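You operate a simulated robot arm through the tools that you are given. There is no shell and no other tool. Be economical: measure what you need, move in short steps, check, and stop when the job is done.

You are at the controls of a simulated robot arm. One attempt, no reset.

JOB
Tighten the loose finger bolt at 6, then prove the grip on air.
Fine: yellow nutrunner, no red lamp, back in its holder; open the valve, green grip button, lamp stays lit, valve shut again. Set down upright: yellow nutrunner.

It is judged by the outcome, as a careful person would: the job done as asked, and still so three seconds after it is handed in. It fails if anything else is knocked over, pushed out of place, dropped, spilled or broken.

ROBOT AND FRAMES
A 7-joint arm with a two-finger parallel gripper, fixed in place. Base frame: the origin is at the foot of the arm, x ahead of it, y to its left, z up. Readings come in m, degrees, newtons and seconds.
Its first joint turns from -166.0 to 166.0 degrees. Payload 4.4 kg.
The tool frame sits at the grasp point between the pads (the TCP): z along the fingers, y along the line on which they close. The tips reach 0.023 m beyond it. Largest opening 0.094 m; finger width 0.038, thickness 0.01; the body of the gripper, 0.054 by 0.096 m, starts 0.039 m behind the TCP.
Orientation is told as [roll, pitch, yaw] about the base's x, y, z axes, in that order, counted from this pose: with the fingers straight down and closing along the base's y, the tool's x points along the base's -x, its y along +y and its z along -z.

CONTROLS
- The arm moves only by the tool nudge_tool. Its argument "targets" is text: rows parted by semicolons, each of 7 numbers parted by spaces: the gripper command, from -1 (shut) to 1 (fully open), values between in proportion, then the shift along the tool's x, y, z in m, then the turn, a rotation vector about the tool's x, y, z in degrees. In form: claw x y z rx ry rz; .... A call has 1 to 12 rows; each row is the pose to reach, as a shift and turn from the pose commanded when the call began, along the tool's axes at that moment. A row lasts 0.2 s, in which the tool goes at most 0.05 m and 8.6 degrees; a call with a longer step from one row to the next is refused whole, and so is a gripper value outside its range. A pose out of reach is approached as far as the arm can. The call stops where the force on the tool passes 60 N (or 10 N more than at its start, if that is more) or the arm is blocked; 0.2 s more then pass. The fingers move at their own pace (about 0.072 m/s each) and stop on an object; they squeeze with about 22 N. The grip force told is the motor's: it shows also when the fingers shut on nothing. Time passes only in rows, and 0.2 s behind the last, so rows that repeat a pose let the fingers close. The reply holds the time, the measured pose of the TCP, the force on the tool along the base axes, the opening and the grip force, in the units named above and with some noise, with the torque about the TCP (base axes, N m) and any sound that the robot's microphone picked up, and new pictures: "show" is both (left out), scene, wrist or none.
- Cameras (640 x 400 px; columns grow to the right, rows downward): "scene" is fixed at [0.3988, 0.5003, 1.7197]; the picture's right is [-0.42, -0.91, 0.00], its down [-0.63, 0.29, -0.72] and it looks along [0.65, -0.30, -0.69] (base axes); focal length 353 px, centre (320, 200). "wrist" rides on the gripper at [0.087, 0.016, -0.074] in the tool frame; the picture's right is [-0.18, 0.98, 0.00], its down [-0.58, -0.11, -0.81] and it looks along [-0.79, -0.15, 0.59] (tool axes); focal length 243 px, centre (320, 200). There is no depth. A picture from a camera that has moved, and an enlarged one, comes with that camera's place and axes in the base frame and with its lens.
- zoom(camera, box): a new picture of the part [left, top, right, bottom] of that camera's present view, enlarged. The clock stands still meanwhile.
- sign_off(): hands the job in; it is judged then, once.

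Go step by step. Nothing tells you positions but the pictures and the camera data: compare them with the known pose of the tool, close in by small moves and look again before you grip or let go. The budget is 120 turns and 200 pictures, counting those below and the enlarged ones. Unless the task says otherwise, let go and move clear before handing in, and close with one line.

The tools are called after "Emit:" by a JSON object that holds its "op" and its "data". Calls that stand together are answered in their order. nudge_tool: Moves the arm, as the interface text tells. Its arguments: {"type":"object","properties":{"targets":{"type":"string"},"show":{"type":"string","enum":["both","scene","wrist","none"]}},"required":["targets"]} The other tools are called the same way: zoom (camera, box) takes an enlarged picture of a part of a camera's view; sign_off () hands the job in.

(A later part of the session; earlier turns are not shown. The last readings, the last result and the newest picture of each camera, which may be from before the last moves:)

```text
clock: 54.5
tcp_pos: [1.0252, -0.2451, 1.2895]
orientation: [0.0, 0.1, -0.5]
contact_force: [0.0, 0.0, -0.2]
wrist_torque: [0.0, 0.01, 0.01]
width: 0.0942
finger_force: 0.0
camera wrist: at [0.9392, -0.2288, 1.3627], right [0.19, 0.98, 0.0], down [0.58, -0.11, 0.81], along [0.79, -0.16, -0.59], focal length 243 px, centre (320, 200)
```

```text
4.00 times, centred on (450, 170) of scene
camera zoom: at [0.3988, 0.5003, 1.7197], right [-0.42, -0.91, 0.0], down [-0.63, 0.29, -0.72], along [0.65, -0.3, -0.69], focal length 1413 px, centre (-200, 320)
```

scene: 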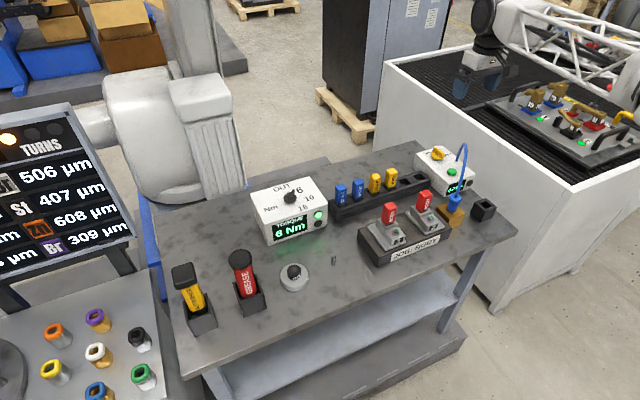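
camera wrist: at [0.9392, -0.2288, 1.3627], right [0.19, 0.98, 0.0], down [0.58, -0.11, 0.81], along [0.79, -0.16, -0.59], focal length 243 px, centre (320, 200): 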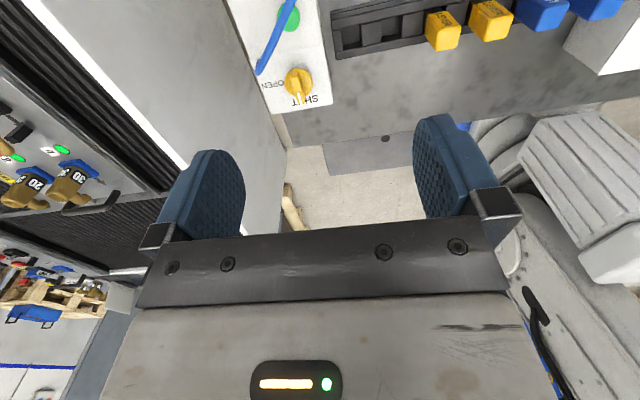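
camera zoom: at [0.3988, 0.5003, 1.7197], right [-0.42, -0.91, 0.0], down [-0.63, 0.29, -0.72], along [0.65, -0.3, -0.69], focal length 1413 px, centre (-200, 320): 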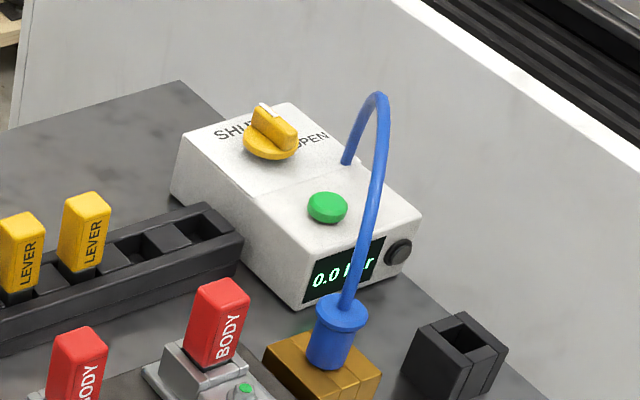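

The valve points at SHUT (+x) and OPEN is 90° clockwise from it; the knob centre is near (1.140, -0.307). The hose arcs just to the -y/-x side, so I'll tilt the tool 10° away from it and hover above.

Emit:
{"op": "nudge_tool", "data": {"targets": "0.6 -0.03 -0.015 0.03 0 3 2; 0.6 -0.06 -0.03 0.06 0 6 4; 0.3 -0.09 -0.05 0.09 0 10 5.5; 0.3 -0.115 -0.063 0.12 0 10 5.5; 0.3 -0.115 -0.063 0.16 0 10 5.5; 0.3 -0.115 -0.063 0.2 0 10 5.5; 0.3 -0.115 -0.063 0.225 0 10 5.5; 0.3 -0.115 -0.063 0.225 0 10 5.5"}}

Emit:
{"op": "zoom", "data": {"camera": "wrist", "box": [220, 0, 420, 140]}}

Emit:
{"op": "zoom", "data": {"camera": "scene", "box": [400, 110, 500, 210]}}

```text
clock: 56.3
tcp_pos: [1.1365, -0.3067, 1.0629]
orientation: [-0.4, 10.0, -6.2]
contact_force: [0.0, -0.3, 0.6]
wrist_torque: [-0.02, 0.0, 0.0]
width: 0.0609
finger_force: 0.1
camera wrist: at [1.0658, -0.2825, 1.1508], right [0.28, 0.96, -0.04], down [0.7, -0.18, 0.69], along [0.66, -0.22, -0.72], focal length 243 px, centre (320, 200)
```

scene: 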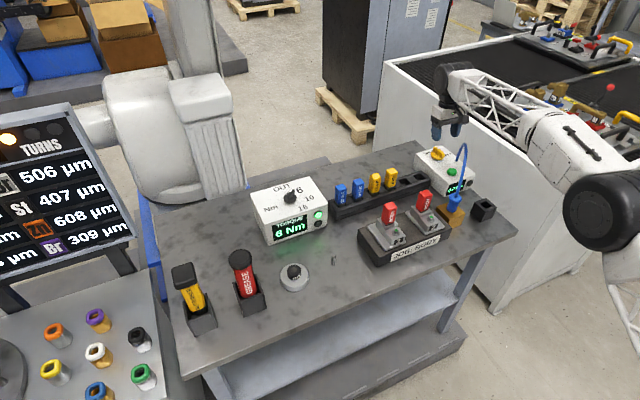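
wrist: 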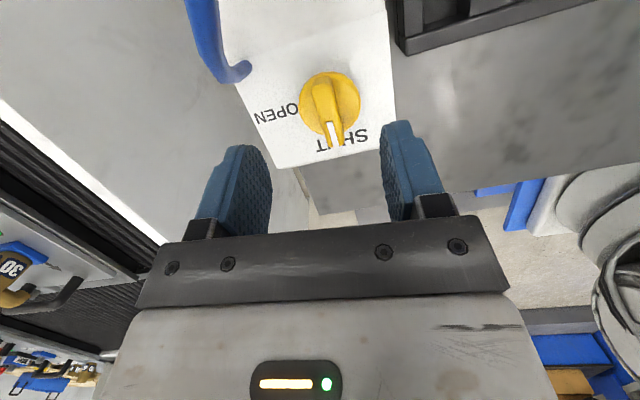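

```text
2.86 times, centred on (320, 70) of wrist
camera zoom: at [1.0658, -0.2825, 1.1508], right [0.28, 0.96, -0.04], down [0.7, -0.18, 0.69], along [0.66, -0.22, -0.72], focal length 693 px, centre (320, 571)
```

zoom: 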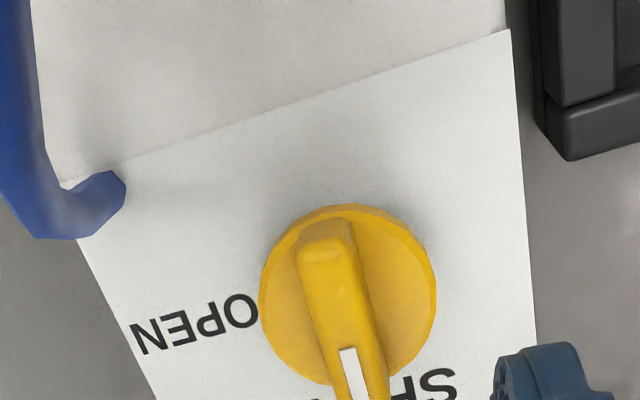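

```text
4.00 times, centred on (450, 160) of scene
camera zoom: at [0.3988, 0.5003, 1.7197], right [-0.42, -0.91, 0.0], down [-0.63, 0.29, -0.72], along [0.65, -0.3, -0.69], focal length 1413 px, centre (-200, 360)
```

zoom: 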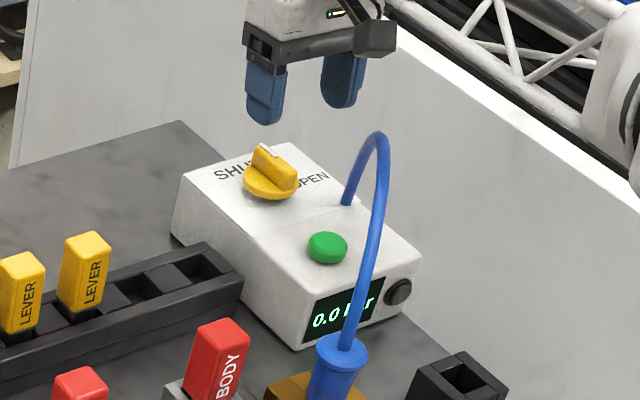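

The fingers straddle the handle line, and hose clearance looks fine. I'll correct +3 mm in y and descend 40 mm.

Emit:
{"op": "nudge_tool", "data": {"targets": "0.1 -0.004 0.0032 0.02 0 0 0; 0.1 -0.0087 0.0032 0.039 0 0 0; 0.1 -0.0087 0.0032 0.039 0 0 0"}}

Emit:
{"op": "zoom", "data": {"camera": "wrist", "box": [200, 40, 440, 200]}}

Emit:
{"op": "zoom", "data": {"camera": "scene", "box": [400, 110, 500, 210]}}

```text
clock: 57.1
tcp_pos: [1.1365, -0.3058, 1.0232]
orientation: [-0.5, 10.1, -6.0]
contact_force: [-0.8, -0.3, 0.2]
wrist_torque: [0.0, 0.01, 0.03]
width: 0.0516
finger_force: 0.2
camera wrist: at [1.0664, -0.2815, 1.1111], right [0.28, 0.96, -0.04], down [0.7, -0.18, 0.69], along [0.66, -0.22, -0.72], focal length 243 px, centre (320, 200)
```

scene: 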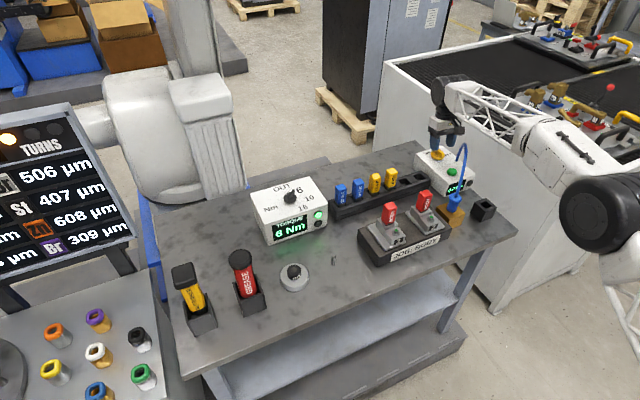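
wrist: 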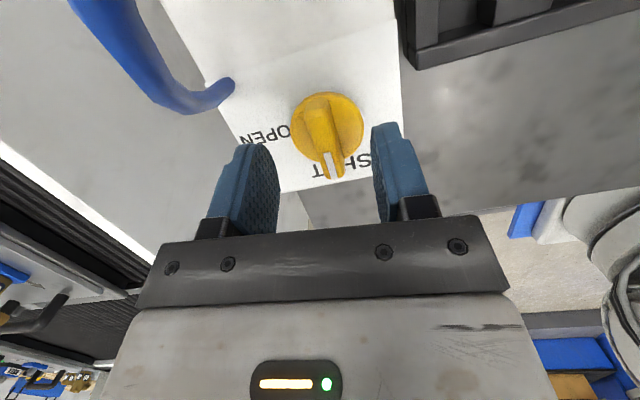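

```text
2.50 times, centred on (320, 120) of wrist
camera zoom: at [1.0664, -0.2815, 1.1111], right [0.28, 0.96, -0.04], down [0.7, -0.18, 0.69], along [0.66, -0.22, -0.72], focal length 606 px, centre (320, 400)
```

zoom: 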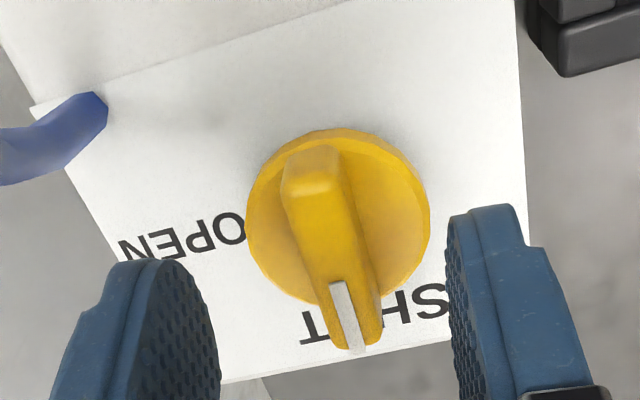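

```text
4.00 times, centred on (450, 160) of scene
camera zoom: at [0.3988, 0.5003, 1.7197], right [-0.42, -0.91, 0.0], down [-0.63, 0.29, -0.72], along [0.65, -0.3, -0.69], focal length 1413 px, centre (-200, 360)
```

zoom: 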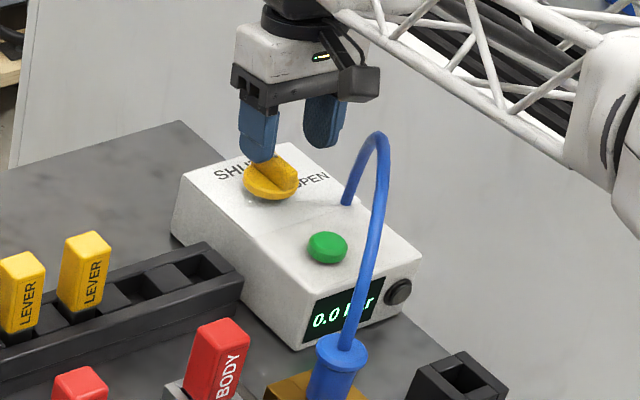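

The handle centre is near (1.139, -0.3035). I'll lower 20 mm with a small shift, then part-close and check that the tips overlap the handle.

Emit:
{"op": "nudge_tool", "data": {"targets": "0.1 -0.003 0.0026 0.01 0 0 0; 0.1 -0.0057 0.0026 0.0193 0 0 0; -0.4 -0.0057 0.0026 0.0193 0 0 0; -0.5 -0.0057 0.0026 0.0193 0 0 0", "show": "wrist"}}

Emit:
{"op": "zoom", "data": {"camera": "wrist", "box": [200, 60, 440, 220]}}

Emit:
{"op": "zoom", "data": {"camera": "scene", "box": [410, 130, 470, 190]}}

```text
clock: 58.1
tcp_pos: [1.1394, -0.3053, 1.0035]
orientation: [-0.5, 10.2, -6.1]
contact_force: [0.8, -0.9, -0.9]
wrist_torque: [-0.01, -0.01, -0.01]
width: 0.0234
finger_force: 0.2
camera wrist: at [1.0704, -0.28, 1.0925], right [0.28, 0.96, -0.04], down [0.7, -0.18, 0.69], along [0.66, -0.22, -0.72], focal length 243 px, centre (320, 200)
```

wrist: 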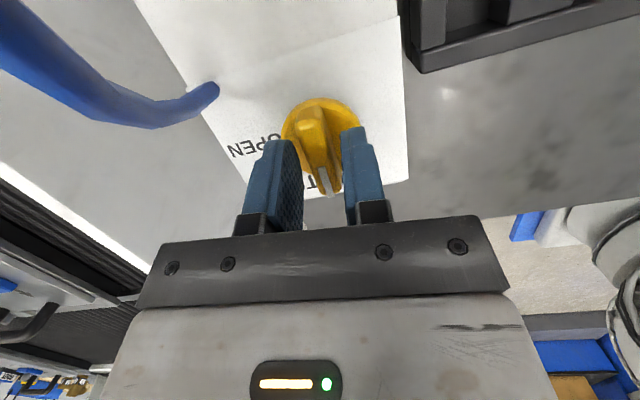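

```text
2.50 times, centred on (320, 140) of wrist
camera zoom: at [1.0704, -0.28, 1.0925], right [0.28, 0.96, -0.04], down [0.7, -0.18, 0.69], along [0.66, -0.22, -0.72], focal length 606 px, centre (320, 350)
```

zoom: 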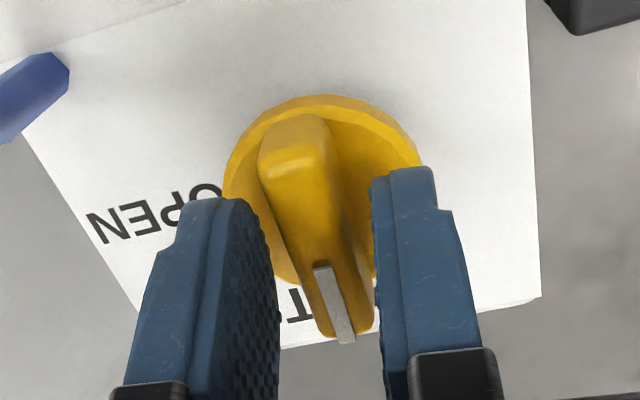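

```text
6.67 times, centred on (440, 160) of scene
camera zoom: at [0.3988, 0.5003, 1.7197], right [-0.42, -0.91, 0.0], down [-0.63, 0.29, -0.72], along [0.65, -0.3, -0.69], focal length 2355 px, centre (-480, 467)
```

zoom: 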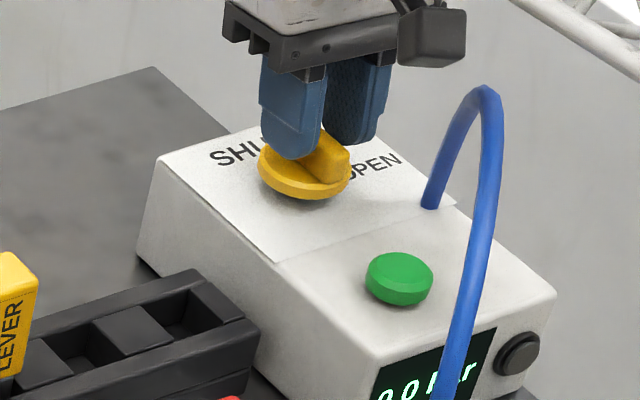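

The tips straddle the handle well centred. I'll close and check the load.

Emit:
{"op": "nudge_tool", "data": {"targets": "-1 0 0 0 0 0 0; -1 0 0 0 0 0 0; -1 0 0 0 0 0 0", "show": "wrist"}}

```text
clock: 58.9
tcp_pos: [1.1401, -0.3046, 1.0034]
orientation: [-0.5, 10.1, -6.0]
contact_force: [1.0, -4.9, 0.1]
wrist_torque: [0.18, -0.1, -0.02]
width: 0.0137
finger_force: 44.8
camera wrist: at [1.0704, -0.2802, 1.0924], right [0.28, 0.96, -0.04], down [0.7, -0.18, 0.69], along [0.66, -0.22, -0.72], focal length 243 px, centre (320, 200)
```

wrist: 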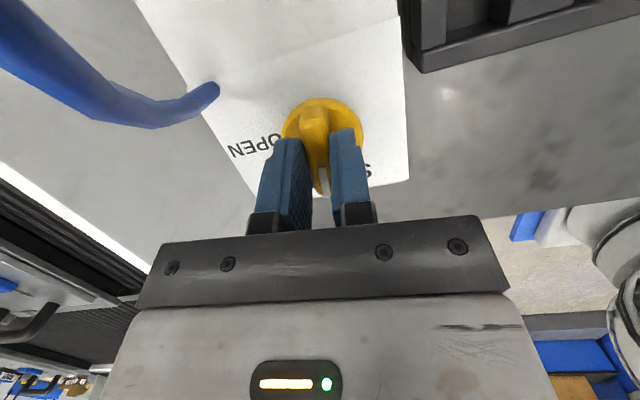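

Gripped cleanly with low load. I'll turn clockwise about the vertical by 24° first and watch the forces.

Emit:
{"op": "nudge_tool", "data": {"targets": "-1 0 0 0 -1.04 0 5.91; -1 0 0.0003 0 -2.09 0 11.82; -1 0 0.0006 0 -3.13 0 17.73; -1 0 0.001 0 -4.18 0 23.6", "show": "none"}}

```text
clock: 59.9
tcp_pos: [1.1414, -0.3059, 1.0027]
orientation: [-0.5, 9.9, -30.2]
contact_force: [-45.3, -12.7, 5.1]
wrist_torque: [0.05, 0.83, 0.01]
width: 0.0137
finger_force: 44.8
```

Some load builds in -x; I'll yield 1.5 mm that way and continue turning.

Emit:
{"op": "nudge_tool", "data": {"targets": "-1 0.001 -0.0012 0.0002 0 0 0; -1 0.0012 -0.0014 0.0002 -1.04 0 5.91; -1 0.0014 -0.0016 0.0002 -2.09 0 11.82; -1 0.0016 -0.0018 0.0002 -3.13 0 17.73", "show": "wrist"}}

```text
clock: 60.9
tcp_pos: [1.1406, -0.3034, 1.003]
orientation: [-0.4, 9.7, -48.1]
contact_force: [17.9, -27.5, 0.7]
wrist_torque: [-0.14, -0.31, 0.0]
width: 0.014
finger_force: 44.7
camera wrist: at [1.1036, -0.2388, 1.0919], right [0.85, 0.52, -0.04], down [0.4, -0.6, 0.7], along [0.34, -0.61, -0.72], focal length 243 px, centre (320, 200)
```

wrist: 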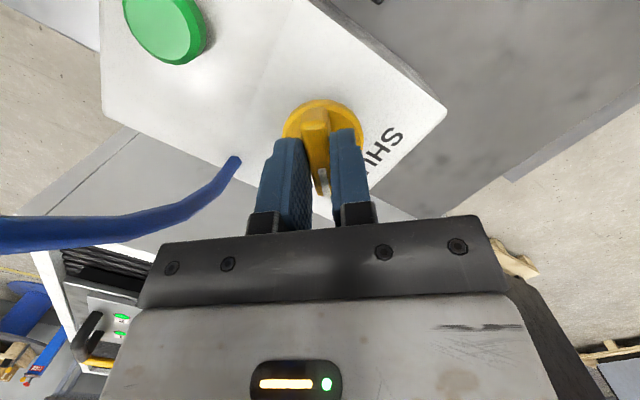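

Turning well; about 48° to go. I'll yield about 1 mm toward -y and continue.

Emit:
{"op": "nudge_tool", "data": {"targets": "-1 -0.001 -0.0002 0 -1.04 0 5.91; -1 -0.0013 -0.0004 0 -2.09 0 11.82; -1 -0.0016 -0.0006 0 -3.13 0 17.73; -1 -0.0018 -0.0008 0 -4.18 0 23.6", "show": "none"}}

```text
clock: 61.9
tcp_pos: [1.1397, -0.3034, 1.0041]
orientation: [-0.4, 9.7, -72.0]
contact_force: [-37.4, 22.9, 1.5]
wrist_torque: [0.59, 0.56, -0.04]
width: 0.0141
finger_force: 44.4
```

I'll yield toward -x and finish the last ~24°.

Emit:
{"op": "nudge_tool", "data": {"targets": "-1 0.001 -0.001 0 0 0 0; -1 0.001 -0.0012 0 -1.04 0 5.91; -1 0.001 -0.0014 0 -2.09 0 11.82; -1 0.001 -0.0016 0 -3.13 0 17.73; -1 0.001 -0.0018 0 -4.18 0 23.6", "show": "both"}}

Emit:
{"op": "zoom", "data": {"camera": "scene", "box": [400, 120, 490, 210]}}

```text
clock: 63.1
tcp_pos: [1.1394, -0.3036, 1.0046]
orientation: [0.0, 9.5, -95.7]
contact_force: [55.4, 19.4, -5.8]
wrist_torque: [0.09, -0.72, 1.95]
width: 0.0162
finger_force: 45.2
camera wrist: at [1.1633, -0.2333, 1.0919], right [0.96, -0.28, -0.03], down [-0.18, -0.69, 0.7], along [-0.22, -0.66, -0.71], focal length 243 px, centre (320, 200)
```

scene: 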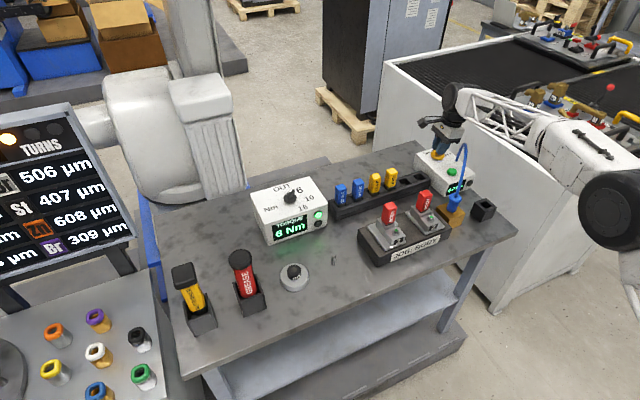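
wrist: 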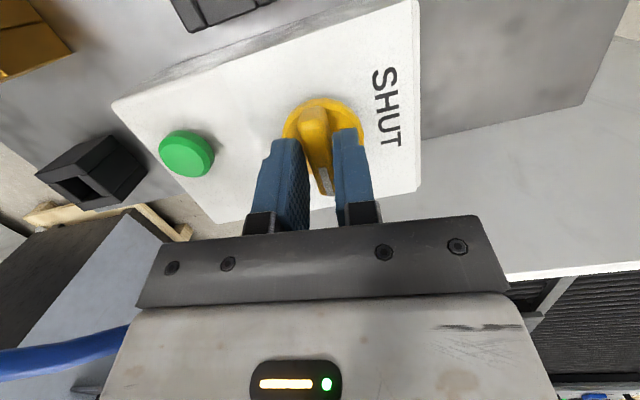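

```text
4.44 times, centred on (445, 165) of scene
camera zoom: at [0.3988, 0.5003, 1.7197], right [-0.42, -0.91, 0.0], down [-0.63, 0.29, -0.72], along [0.65, -0.3, -0.69], focal length 1570 px, centre (-236, 356)
```

zoom: 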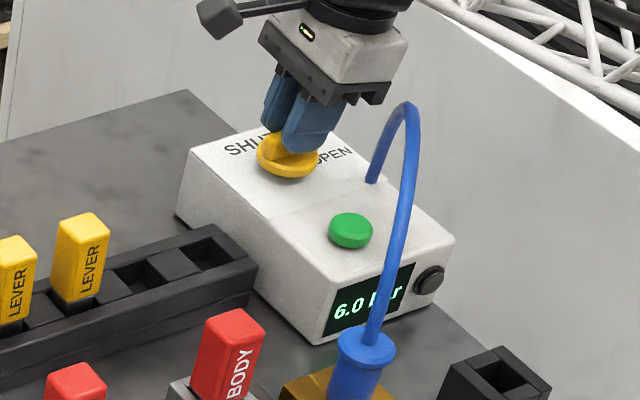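

The display reads 6.0 bar and the knob hit its stop, so the valve is open. I'll release and rise clear.

Emit:
{"op": "nudge_tool", "data": {"targets": "0 0 0 0 0 0 0; 0.1 0 0 0 0 0 0; 0.1 0.006 0 -0.035 0 0 0; 0.1 0.014 0 -0.08 0 0 0; -1 0.02 0 -0.118 0 0 0; -1 0.026 0 -0.15 0 0 0"}}

Emit:
{"op": "zoom", "data": {"camera": "scene", "box": [410, 130, 480, 200]}}

Emit:
{"op": "zoom", "data": {"camera": "wrist", "box": [120, 0, 420, 190]}}

```text
clock: 64.5
tcp_pos: [1.1386, -0.3045, 1.1565]
orientation: [0.0, 9.5, -95.9]
contact_force: [-0.3, 0.3, 0.1]
wrist_torque: [0.0, 0.01, 0.0]
width: 0.0
finger_force: 22.1
camera wrist: at [1.1629, -0.2326, 1.2445], right [0.96, -0.28, -0.03], down [-0.18, -0.69, 0.7], along [-0.22, -0.66, -0.71], focal length 243 px, centre (320, 200)
```

scene: 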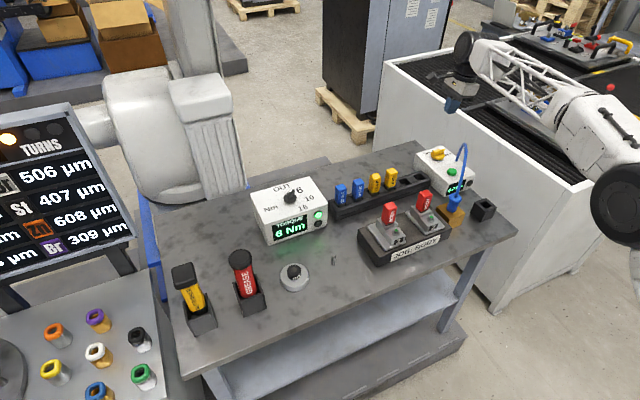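
wrist: 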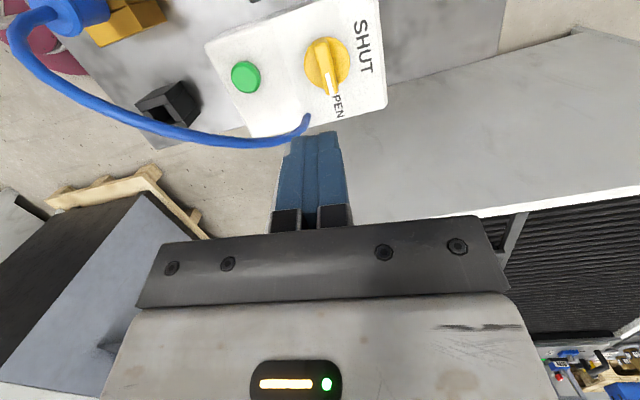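

```text
5.71 times, centred on (445, 165) of scene
camera zoom: at [0.3988, 0.5003, 1.7197], right [-0.42, -0.91, 0.0], down [-0.63, 0.29, -0.72], along [0.65, -0.3, -0.69], focal length 2018 px, centre (-394, 400)
```

zoom: 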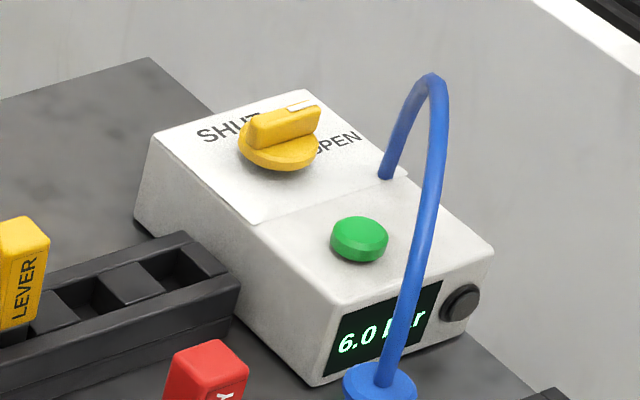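

```text
2.11 times, centred on (270, 95) of wrist
camera zoom: at [1.1629, -0.2326, 1.2445], right [0.96, -0.28, -0.03], down [-0.18, -0.69, 0.7], along [-0.22, -0.66, -0.71], focal length 511 px, centre (425, 421)
```

zoom: 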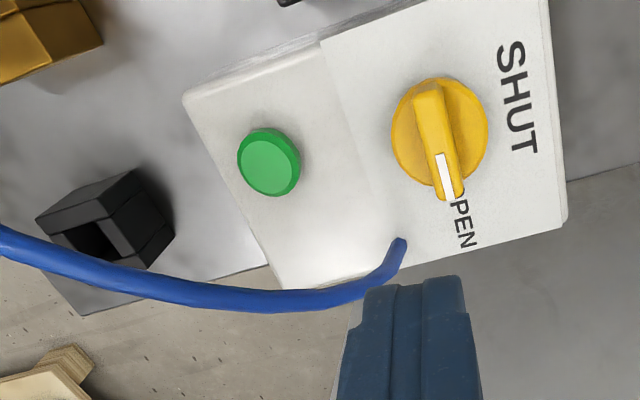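

The valve is open at 6.0 bar. The hose arcs close to the button, so I'll press with one finger of the open gripper, keeping the body on the far side from the hose. First I'll level the tool and yaw to about -44°.

Emit:
{"op": "nudge_tool", "data": {"targets": "1 0 0 -0.01 0 -4.75 0; 1 0 0 -0.02 0 -9.5 0; 1 0 0 -0.03 0 -9.5 0", "show": "none"}}

Emit:
{"op": "nudge_tool", "data": {"targets": "1 0.01 -0.008 0 0 0 -7.5; 1 0.02 -0.016 0 0 0 -15; 1 0.03 -0.024 0 0 0 -22.5; 1 0.04 -0.032 0 0 0 -30; 1 0.05 -0.04 0 0 0 -37.5; 1 0.05 -0.05 0 0 0 -45; 1 0.05 -0.055 0 0 0 -52; 1 0.05 -0.055 0 0 0 -52"}}

```text
clock: 65.3
tcp_pos: [1.1376, -0.3109, 1.1854]
orientation: [0.0, 0.0, -95.9]
contact_force: [1.0, 0.5, -0.2]
wrist_torque: [-0.01, 0.02, -0.01]
width: 0.0938
finger_force: 0.0
```

```text
clock: 67.1
tcp_pos: [1.0895, -0.2542, 1.1844]
orientation: [0.0, 0.0, -43.8]
contact_force: [0.0, -0.5, 0.6]
wrist_torque: [-0.05, 0.02, 0.02]
width: 0.094
finger_force: 0.2
camera wrist: at [1.0379, -0.1833, 1.2591], right [0.81, 0.58, 0.0], down [0.34, -0.48, 0.81], along [0.47, -0.66, -0.59], focal length 243 px, centre (320, 200)
```

scene: 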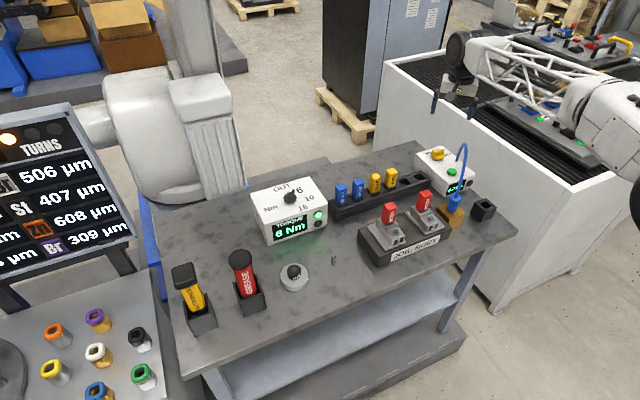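
wrist: 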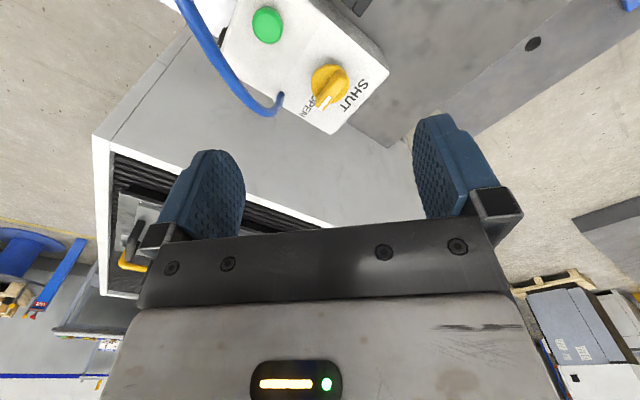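

The left finger sits above the button at about (1.053, -0.292). I'll lean the tool 6° away from the hose and descend in stages.

Emit:
{"op": "nudge_tool", "data": {"targets": "1 0.001 0.0032 0.02 6 0 0; 1 0.001 0.0032 0.06 6 0 0; 1 0.001 0.0032 0.1 6 0 0; 1 0.001 0.0032 0.1 6 0 0"}}

Emit:
{"op": "zoom", "data": {"camera": "scene", "box": [410, 110, 490, 200]}}

Emit:
{"op": "zoom", "data": {"camera": "wrist", "box": [130, 0, 370, 200]}}

```text
clock: 68.1
tcp_pos: [1.0885, -0.2525, 1.0846]
orientation: [-6.0, 0.0, -43.9]
contact_force: [0.4, -0.4, 0.7]
wrist_torque: [0.02, -0.02, 0.0]
width: 0.0938
finger_force: 0.1
camera wrist: at [1.0432, -0.1755, 1.1573], right [0.81, 0.58, -0.1], down [0.4, -0.42, 0.81], along [0.43, -0.7, -0.57], focal length 243 px, centre (320, 200)
```

scene: 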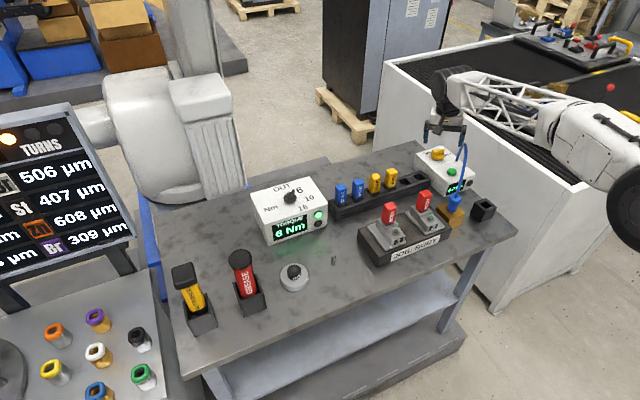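
wrist: 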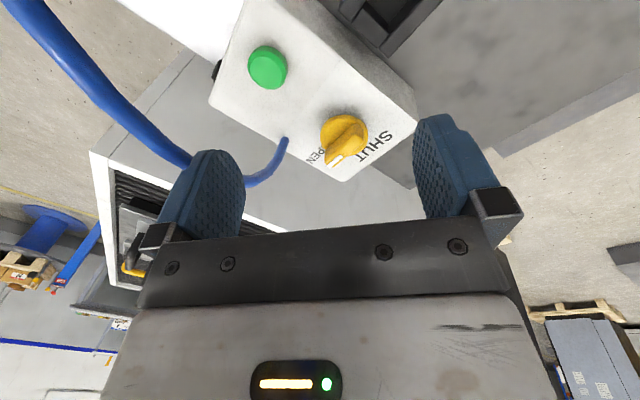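

```text
4.44 times, centred on (450, 155) of scene
camera zoom: at [0.3988, 0.5003, 1.7197], right [-0.42, -0.91, 0.0], down [-0.63, 0.29, -0.72], along [0.65, -0.3, -0.69], focal length 1570 px, centre (-258, 400)
```

zoom: 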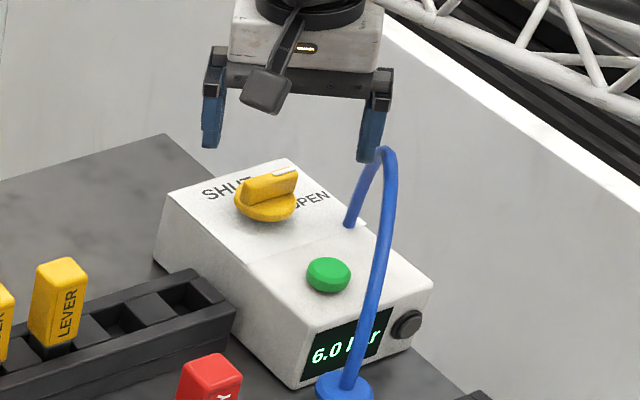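

```text
2.00 times, centred on (250, 100) of wrist
camera zoom: at [1.0432, -0.1755, 1.1573], right [0.81, 0.58, -0.1], down [0.4, -0.42, 0.81], along [0.43, -0.7, -0.57], focal length 485 px, centre (460, 400)
```

zoom: 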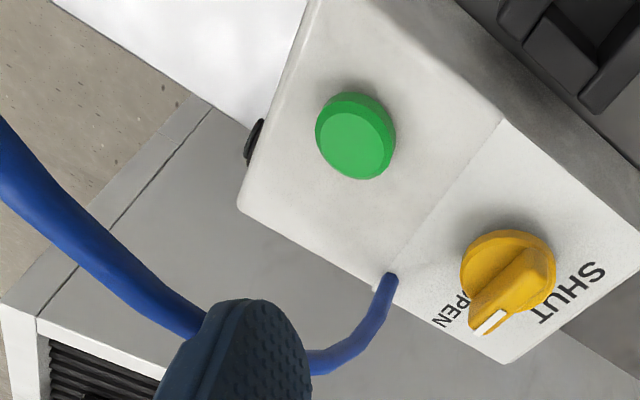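

The finger is above the button with the hose just behind it. I'll shift 6 mm further from the hose (still over the button) and lower 60 mm.

Emit:
{"op": "nudge_tool", "data": {"targets": "1 0 0.006 -0.0006 0 0 0; 1 0 0.0081 0.019 0 0 0; 1 0 0.0102 0.039 0 0 0; 1 0 0.0122 0.059 0 0 0; 1 0 0.0122 0.059 0 0 0"}}

Emit:
{"op": "zoom", "data": {"camera": "scene", "box": [420, 130, 480, 200]}}

Emit:
{"op": "zoom", "data": {"camera": "wrist", "box": [130, 40, 370, 240]}}

```text
clock: 69.3
tcp_pos: [1.0952, -0.249, 1.0251]
orientation: [-5.9, 0.1, -43.9]
contact_force: [0.3, -0.2, 0.0]
wrist_torque: [0.01, 0.02, -0.01]
width: 0.0936
finger_force: 0.0
camera wrist: at [1.0498, -0.1706, 1.0976], right [0.81, 0.58, -0.1], down [0.4, -0.42, 0.81], along [0.43, -0.7, -0.57], focal length 243 px, centre (320, 200)
```

scene: 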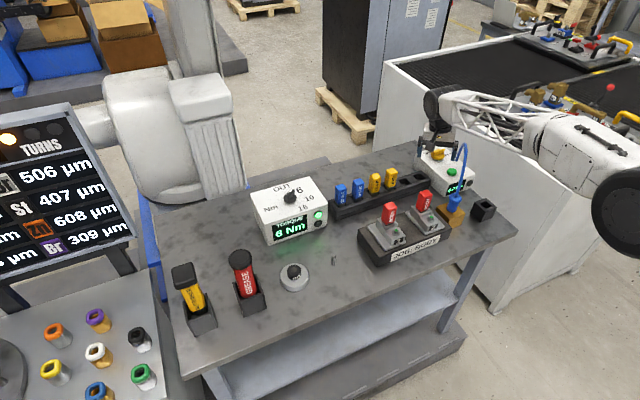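
wrist: 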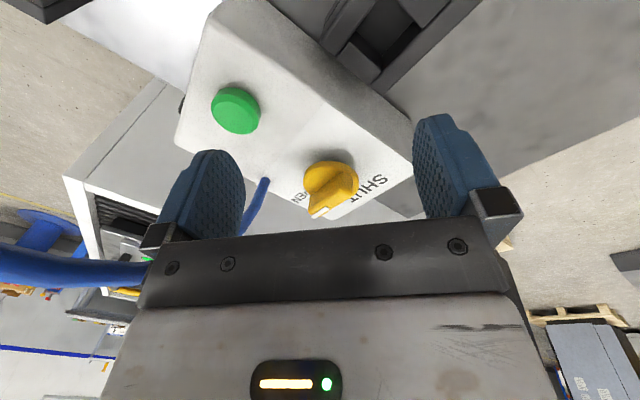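

```text
5.71 times, centred on (450, 165) of scene
camera zoom: at [0.3988, 0.5003, 1.7197], right [-0.42, -0.91, 0.0], down [-0.63, 0.29, -0.72], along [0.65, -0.3, -0.69], focal length 2018 px, centre (-423, 400)
```

zoom: 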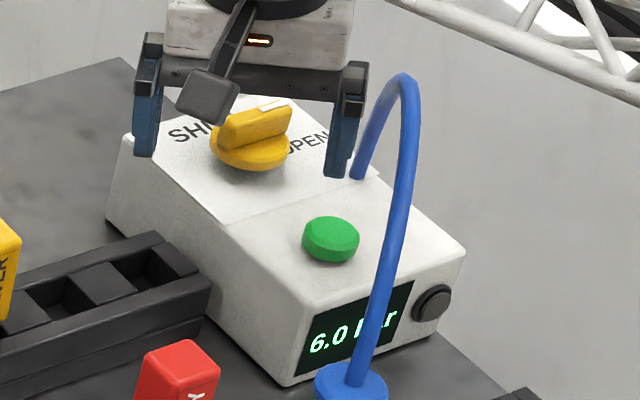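

```text
2.00 times, centred on (250, 140) of wrist
camera zoom: at [1.0498, -0.1706, 1.0976], right [0.81, 0.58, -0.1], down [0.4, -0.42, 0.81], along [0.43, -0.7, -0.57], focal length 485 px, centre (460, 320)
```

zoom: 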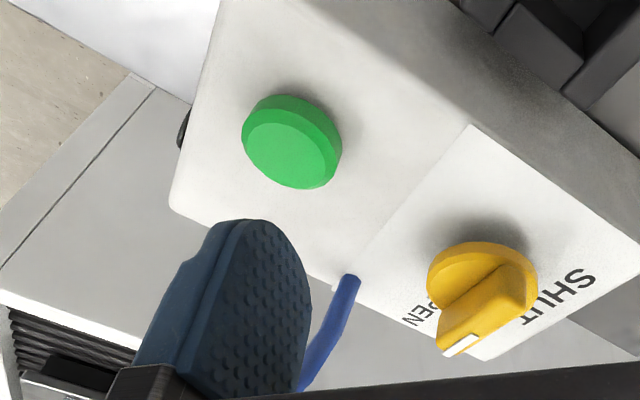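

Alignment is right: the finger is over the inner side of the button and clear of the hose. I'll press down gently until force or click.

Emit:
{"op": "nudge_tool", "data": {"targets": "1 0 0.0012 0.0115 0 0 0; 1 0 0.0024 0.023 0 0 0; 1 0 0.0033 0.031 0 0 0; 1 0 0.0037 0.035 0 0 0; 1 0 0.0041 0.039 0 0 0"}}

Emit:
{"op": "zoom", "data": {"camera": "scene", "box": [420, 130, 480, 200]}}

```text
clock: 70.5
tcp_pos: [1.0936, -0.2456, 0.9868]
orientation: [-6.0, 0.1, -44.0]
contact_force: [-0.6, 0.8, 0.0]
wrist_torque: [0.0, -0.02, 0.0]
width: 0.094
finger_force: 0.2
camera wrist: at [1.0476, -0.1686, 1.0583], right [0.81, 0.58, -0.1], down [0.4, -0.42, 0.81], along [0.43, -0.7, -0.57], focal length 243 px, centre (320, 200)
```

scene: 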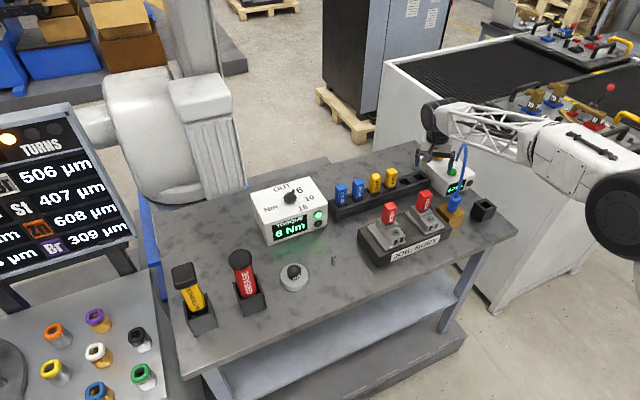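
wrist: 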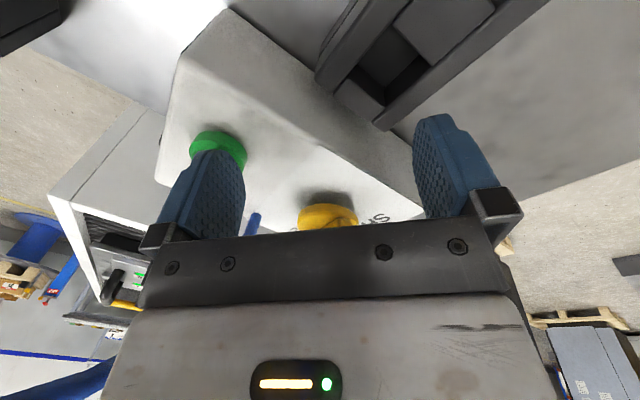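

```text
5.71 times, centred on (450, 165) of scene
camera zoom: at [0.3988, 0.5003, 1.7197], right [-0.42, -0.91, 0.0], down [-0.63, 0.29, -0.72], along [0.65, -0.3, -0.69], focal length 2018 px, centre (-423, 400)
```

zoom: 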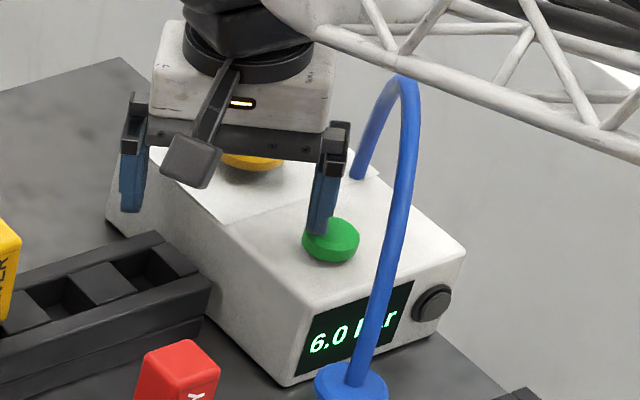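

The finger is just above the button, slightly toward its far edge. I'll shift back 4 mm and press.

Emit:
{"op": "nudge_tool", "data": {"targets": "1 0.002 -0.004 0 0 0 0; 1 0.002 -0.0037 0.003 0 0 0; 1 0.002 -0.0034 0.006 0 0 0; 1 0.002 -0.0031 0.009 0 0 0; 1 0.002 -0.0029 0.011 0 0 0", "show": "scene"}}

Emit:
{"op": "zoom", "data": {"camera": "scene", "box": [420, 130, 480, 200]}}

```text
clock: 71.7
tcp_pos: [1.0891, -0.2488, 0.9764]
orientation: [-5.9, 0.0, -43.9]
contact_force: [-0.4, 4.5, 13.4]
wrist_torque: [-0.39, 0.41, -0.16]
width: 0.0936
finger_force: 0.1
heard: click
```

scene: 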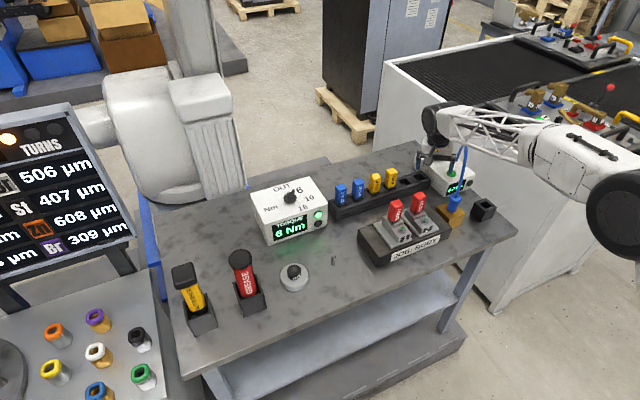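

```text
5.71 times, centred on (450, 165) of scene
camera zoom: at [0.3988, 0.5003, 1.7197], right [-0.42, -0.91, 0.0], down [-0.63, 0.29, -0.72], along [0.65, -0.3, -0.69], focal length 2018 px, centre (-423, 400)
```

zoom: 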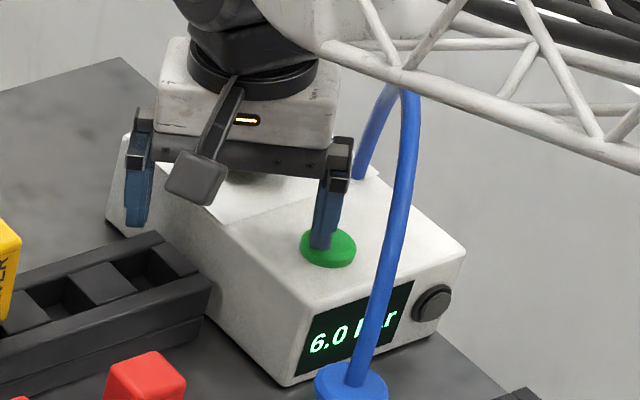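

Click heard and the red fingers moved together. I'll hold a moment and watch the lamp.

Emit:
{"op": "nudge_tool", "data": {"targets": "1 0 0 0 0 0 0; 1 0 0 0 0 0 0; 1 0 0 0 0 0 0", "show": "none"}}

Emit:
{"op": "zoom", "data": {"camera": "scene", "box": [350, 130, 500, 270]}}

```text
clock: 72.5
tcp_pos: [1.0891, -0.2489, 0.976]
orientation: [-6.0, -0.1, -43.9]
contact_force: [2.2, 2.9, 16.2]
wrist_torque: [-0.57, 0.48, -0.03]
width: 0.0933
finger_force: 0.0
```

```text
2.86 times, centred on (425, 200) of scene
camera zoom: at [0.3988, 0.5003, 1.7197], right [-0.42, -0.91, 0.0], down [-0.63, 0.29, -0.72], along [0.65, -0.3, -0.69], focal length 1009 px, centre (20, 200)
```

zoom: 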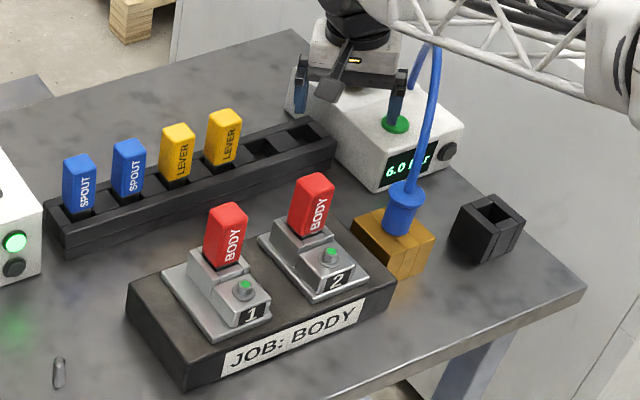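

The lamp isn't lit yet. I'll hold another second.

Emit:
{"op": "nudge_tool", "data": {"targets": "1 0 0 0 0 0 0; 1 0 0 0 0 0 0; 1 0 0 0 0 0 0; 1 0 0 0 0 0 0; 1 0 0 0 0 0 0", "show": "none"}}

Emit:
{"op": "zoom", "data": {"camera": "scene", "box": [350, 130, 500, 270]}}

```text
clock: 73.7
tcp_pos: [1.0891, -0.2484, 0.975]
orientation: [-6.1, 0.0, -43.9]
contact_force: [4.0, 0.6, 18.2]
wrist_torque: [-0.64, 0.49, 0.14]
width: 0.0936
finger_force: 0.1
```

```text
2.86 times, centred on (425, 200) of scene
camera zoom: at [0.3988, 0.5003, 1.7197], right [-0.42, -0.91, 0.0], down [-0.63, 0.29, -0.72], along [0.65, -0.3, -0.69], focal length 1009 px, centre (20, 200)
```

zoom: 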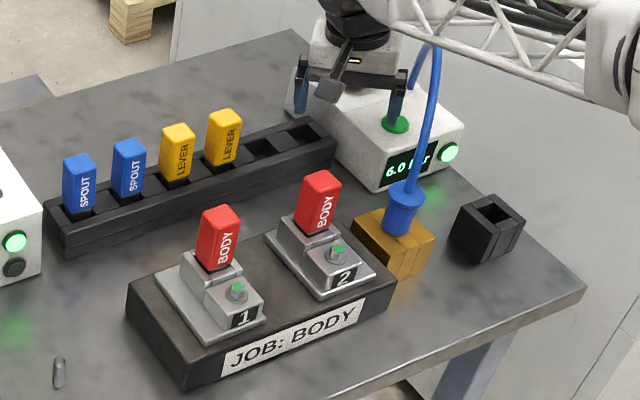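

The lamp is lit green. I'll lift off the button and check that the lamp stays lit.

Emit:
{"op": "nudge_tool", "data": {"targets": "1 0 0.001 -0.02 0 0 0; 1 0 -0.001 -0.06 0 0 0; 1 0 -0.005 -0.1 0 0 0; 1 0 -0.009 -0.14 0 0 0; 1 0 -0.015 -0.19 0 0 0; 1 0 -0.018 -0.21 0 0 0", "show": "scene"}}

Emit:
{"op": "zoom", "data": {"camera": "scene", "box": [350, 130, 500, 270]}}

```text
refused: row 5 steps farther than a row can; nothing moved
```

```text
2.86 times, centred on (425, 200) of scene
camera zoom: at [0.3988, 0.5003, 1.7197], right [-0.42, -0.91, 0.0], down [-0.63, 0.29, -0.72], along [0.65, -0.3, -0.69], focal length 1009 px, centre (20, 200)
```

zoom: 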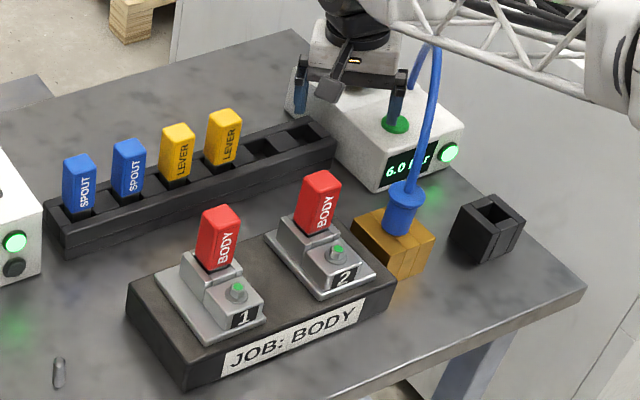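

One step was slightly too long and the call was refused. I'll resend with shorter steps.

Emit:
{"op": "nudge_tool", "data": {"targets": "1 0 0.001 -0.02 0 0 0; 1 0 -0.001 -0.06 0 0 0; 1 0 -0.005 -0.1 0 0 0; 1 0 -0.009 -0.14 0 0 0; 1 0 -0.013 -0.18 0 0 0; 1 0 -0.017 -0.21 0 0 0", "show": "both"}}

Emit:
{"op": "zoom", "data": {"camera": "scene", "box": [350, 130, 500, 270]}}

```text
clock: 75.1
tcp_pos: [1.0941, -0.2427, 1.1857]
orientation: [-6.0, 0.1, -43.9]
contact_force: [-0.1, 0.1, 0.1]
wrist_torque: [-0.03, 0.03, 0.03]
width: 0.094
finger_force: 0.1
camera wrist: at [1.0488, -0.165, 1.259], right [0.81, 0.58, -0.1], down [0.4, -0.42, 0.81], along [0.43, -0.7, -0.57], focal length 243 px, centre (320, 200)
```

scene: 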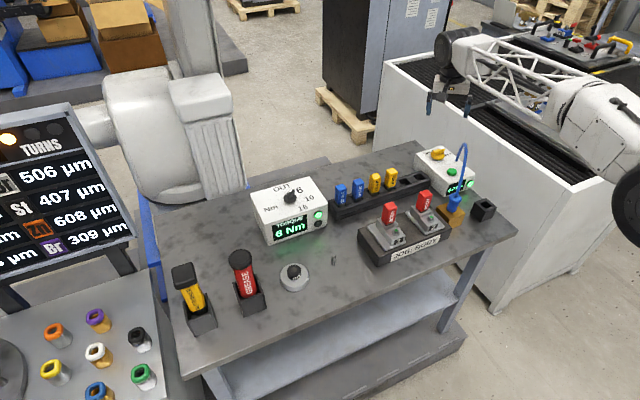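
wrist: 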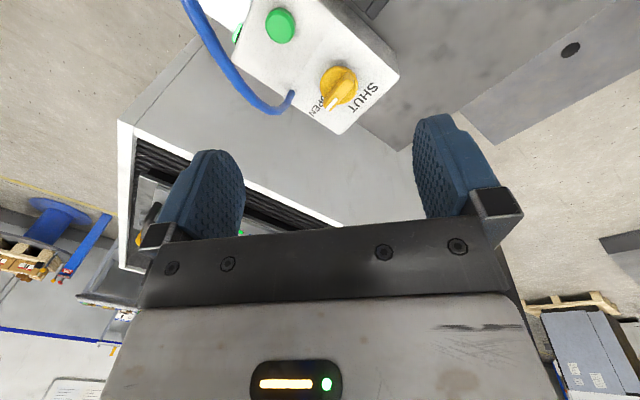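

```text
2.86 times, centred on (425, 200) of scene
camera zoom: at [0.3988, 0.5003, 1.7197], right [-0.42, -0.91, 0.0], down [-0.63, 0.29, -0.72], along [0.65, -0.3, -0.69], focal length 1009 px, centre (20, 200)
```

zoom: 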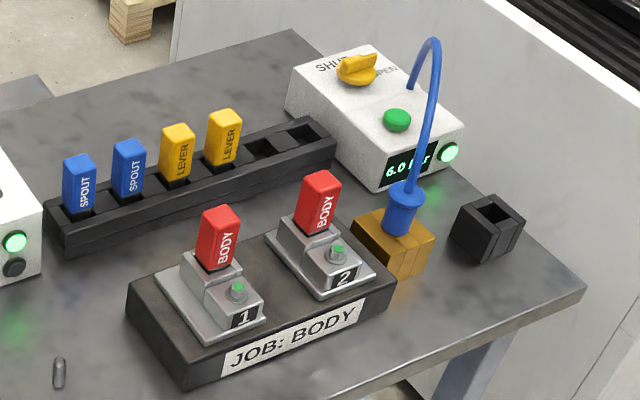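

The lamp stays lit after release. Now I'll shut the valve, returning to the knob with the same tilted grip pose.

Emit:
{"op": "nudge_tool", "data": {"targets": "1 0 0 0 -6 0 0; 1 0 0 0 -6 0 0", "show": "none"}}

Emit:
{"op": "nudge_tool", "data": {"targets": "1 -0.012 -0.002 0 0 0 8; 1 -0.024 -0.004 0 0 0 16; 0.6 -0.036 -0.006 0 0 0 24; 0.3 -0.048 -0.008 0 0 0 32; 0.1 -0.062 -0.01 0 0 0 40; 0.1 -0.0747 -0.0127 0 0 0 48; 0.1 -0.0747 -0.0127 0 0 0 48", "show": "none"}}

Emit:
{"op": "nudge_tool", "data": {"targets": "0.1 0 0 0 0 5 0; 0.1 0 0 0.03 0 9.5 0; 0.1 0 0 0.07 0 9.5 0; 0.1 0 0 0.1 0 9.5 0; 0.1 0 0 0.12 0 9.5 0; 0.1 0 0 0.12 0 9.5 0", "show": "both"}}

Emit:
{"op": "zoom", "data": {"camera": "wrist", "box": [200, 0, 440, 160]}}

```text
clock: 75.7
tcp_pos: [1.0949, -0.2428, 1.186]
orientation: [0.1, -0.1, -44.0]
contact_force: [0.6, -0.2, 0.0]
wrist_torque: [0.0, -0.04, 0.01]
width: 0.0938
finger_force: 0.1
```

```text
clock: 77.3
tcp_pos: [1.1392, -0.3056, 1.1868]
orientation: [0.0, 0.0, -91.9]
contact_force: [-0.4, 0.7, -0.5]
wrist_torque: [-0.04, 0.0, 0.03]
width: 0.0516
finger_force: 0.0
```

```text
clock: 78.7
tcp_pos: [1.1343, -0.3064, 1.0671]
orientation: [0.1, 9.4, -92.0]
contact_force: [0.9, -0.1, -0.4]
wrist_torque: [-0.01, 0.0, -0.05]
width: 0.0517
finger_force: 0.0
camera wrist: at [1.1527, -0.2332, 1.1548], right [0.98, -0.21, -0.03], down [-0.13, -0.7, 0.7], along [-0.17, -0.68, -0.71], focal length 243 px, centre (320, 200)
```

scene: 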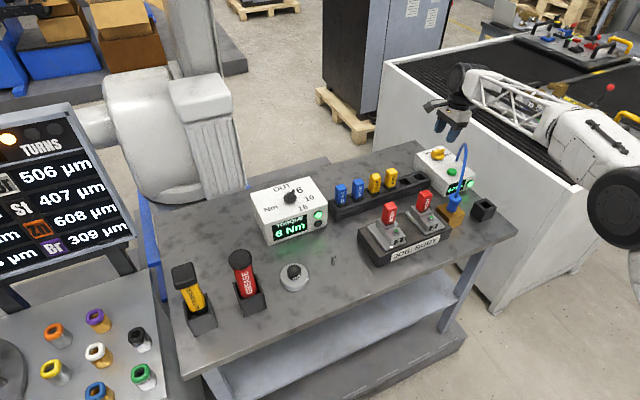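
wrist: 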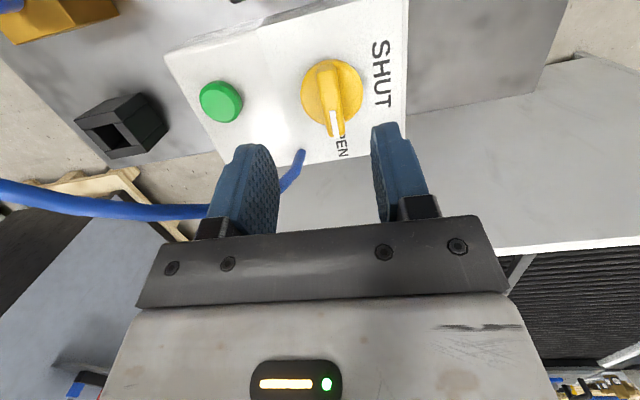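

```text
2.50 times, centred on (320, 80) of wrist
camera zoom: at [1.1527, -0.2332, 1.1548], right [0.98, -0.21, -0.03], down [-0.13, -0.7, 0.7], along [-0.17, -0.68, -0.71], focal length 606 px, centre (320, 500)
```

zoom: 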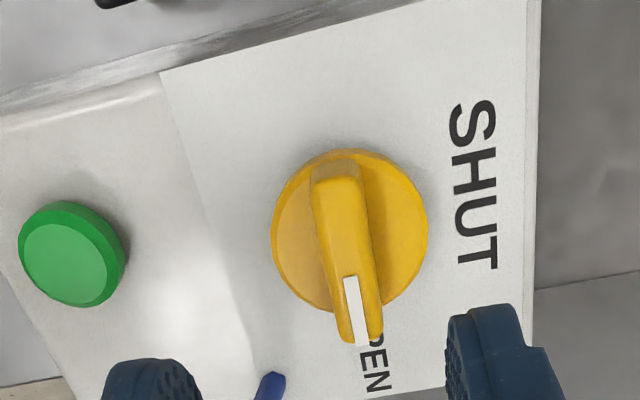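

The knob is about 5 mm right of my axis. I'll correct and descend to the earlier grip height, then close partway.

Emit:
{"op": "nudge_tool", "data": {"targets": "0.1 -0.002 0.005 0.02 0 0 0; 0.1 -0.005 0.005 0.045 0 0 0; 0.1 -0.007 0.005 0.0617 0 0 0; -0.4 -0.007 0.005 0.0617 0 0 0; -0.5 -0.007 0.005 0.0617 0 0 0", "show": "wrist"}}

Emit:
{"op": "zoom", "data": {"camera": "wrist", "box": [200, 60, 440, 220]}}

```text
clock: 79.9
tcp_pos: [1.1433, -0.3022, 1.0059]
orientation: [0.1, 9.5, -91.9]
contact_force: [0.9, 0.5, -0.2]
wrist_torque: [-0.04, -0.02, 0.02]
width: 0.0236
finger_force: 0.0
camera wrist: at [1.1616, -0.2294, 1.0934], right [0.98, -0.21, -0.03], down [-0.13, -0.7, 0.7], along [-0.17, -0.68, -0.71], focal length 243 px, centre (320, 200)
```

wrist: 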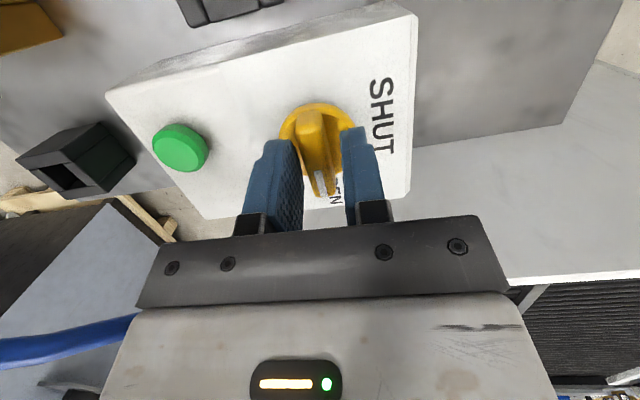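

```text
2.50 times, centred on (320, 140) of wrist
camera zoom: at [1.1616, -0.2294, 1.0934], right [0.98, -0.21, -0.03], down [-0.13, -0.7, 0.7], along [-0.17, -0.68, -0.71], focal length 606 px, centre (320, 350)
```

zoom: 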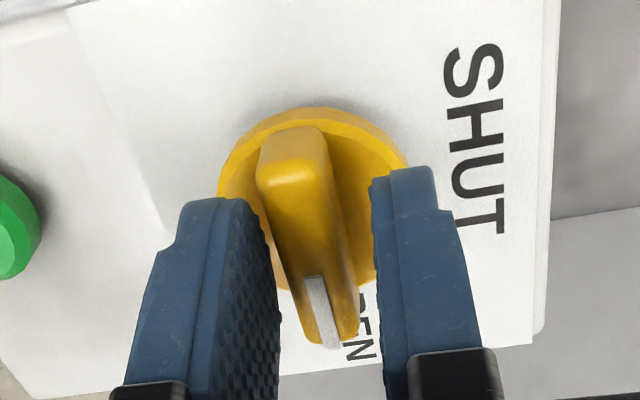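

The handle lies between the pads; I'm about 3 mm too far +x compared with the earlier grip. I'll correct and close.

Emit:
{"op": "nudge_tool", "data": {"targets": "-0.5 0 -0.003 0.002 0 0 0; -1 0 -0.003 0.002 0 0 0; -1 0 -0.003 0.002 0 0 0; -1 0 -0.003 0.002 0 0 0", "show": "none"}}

```text
clock: 80.9
tcp_pos: [1.14, -0.3006, 1.0025]
orientation: [0.0, 9.4, -91.8]
contact_force: [12.0, -3.2, -4.6]
wrist_torque: [-0.49, -0.37, 1.52]
width: 0.014
finger_force: 45.2
```

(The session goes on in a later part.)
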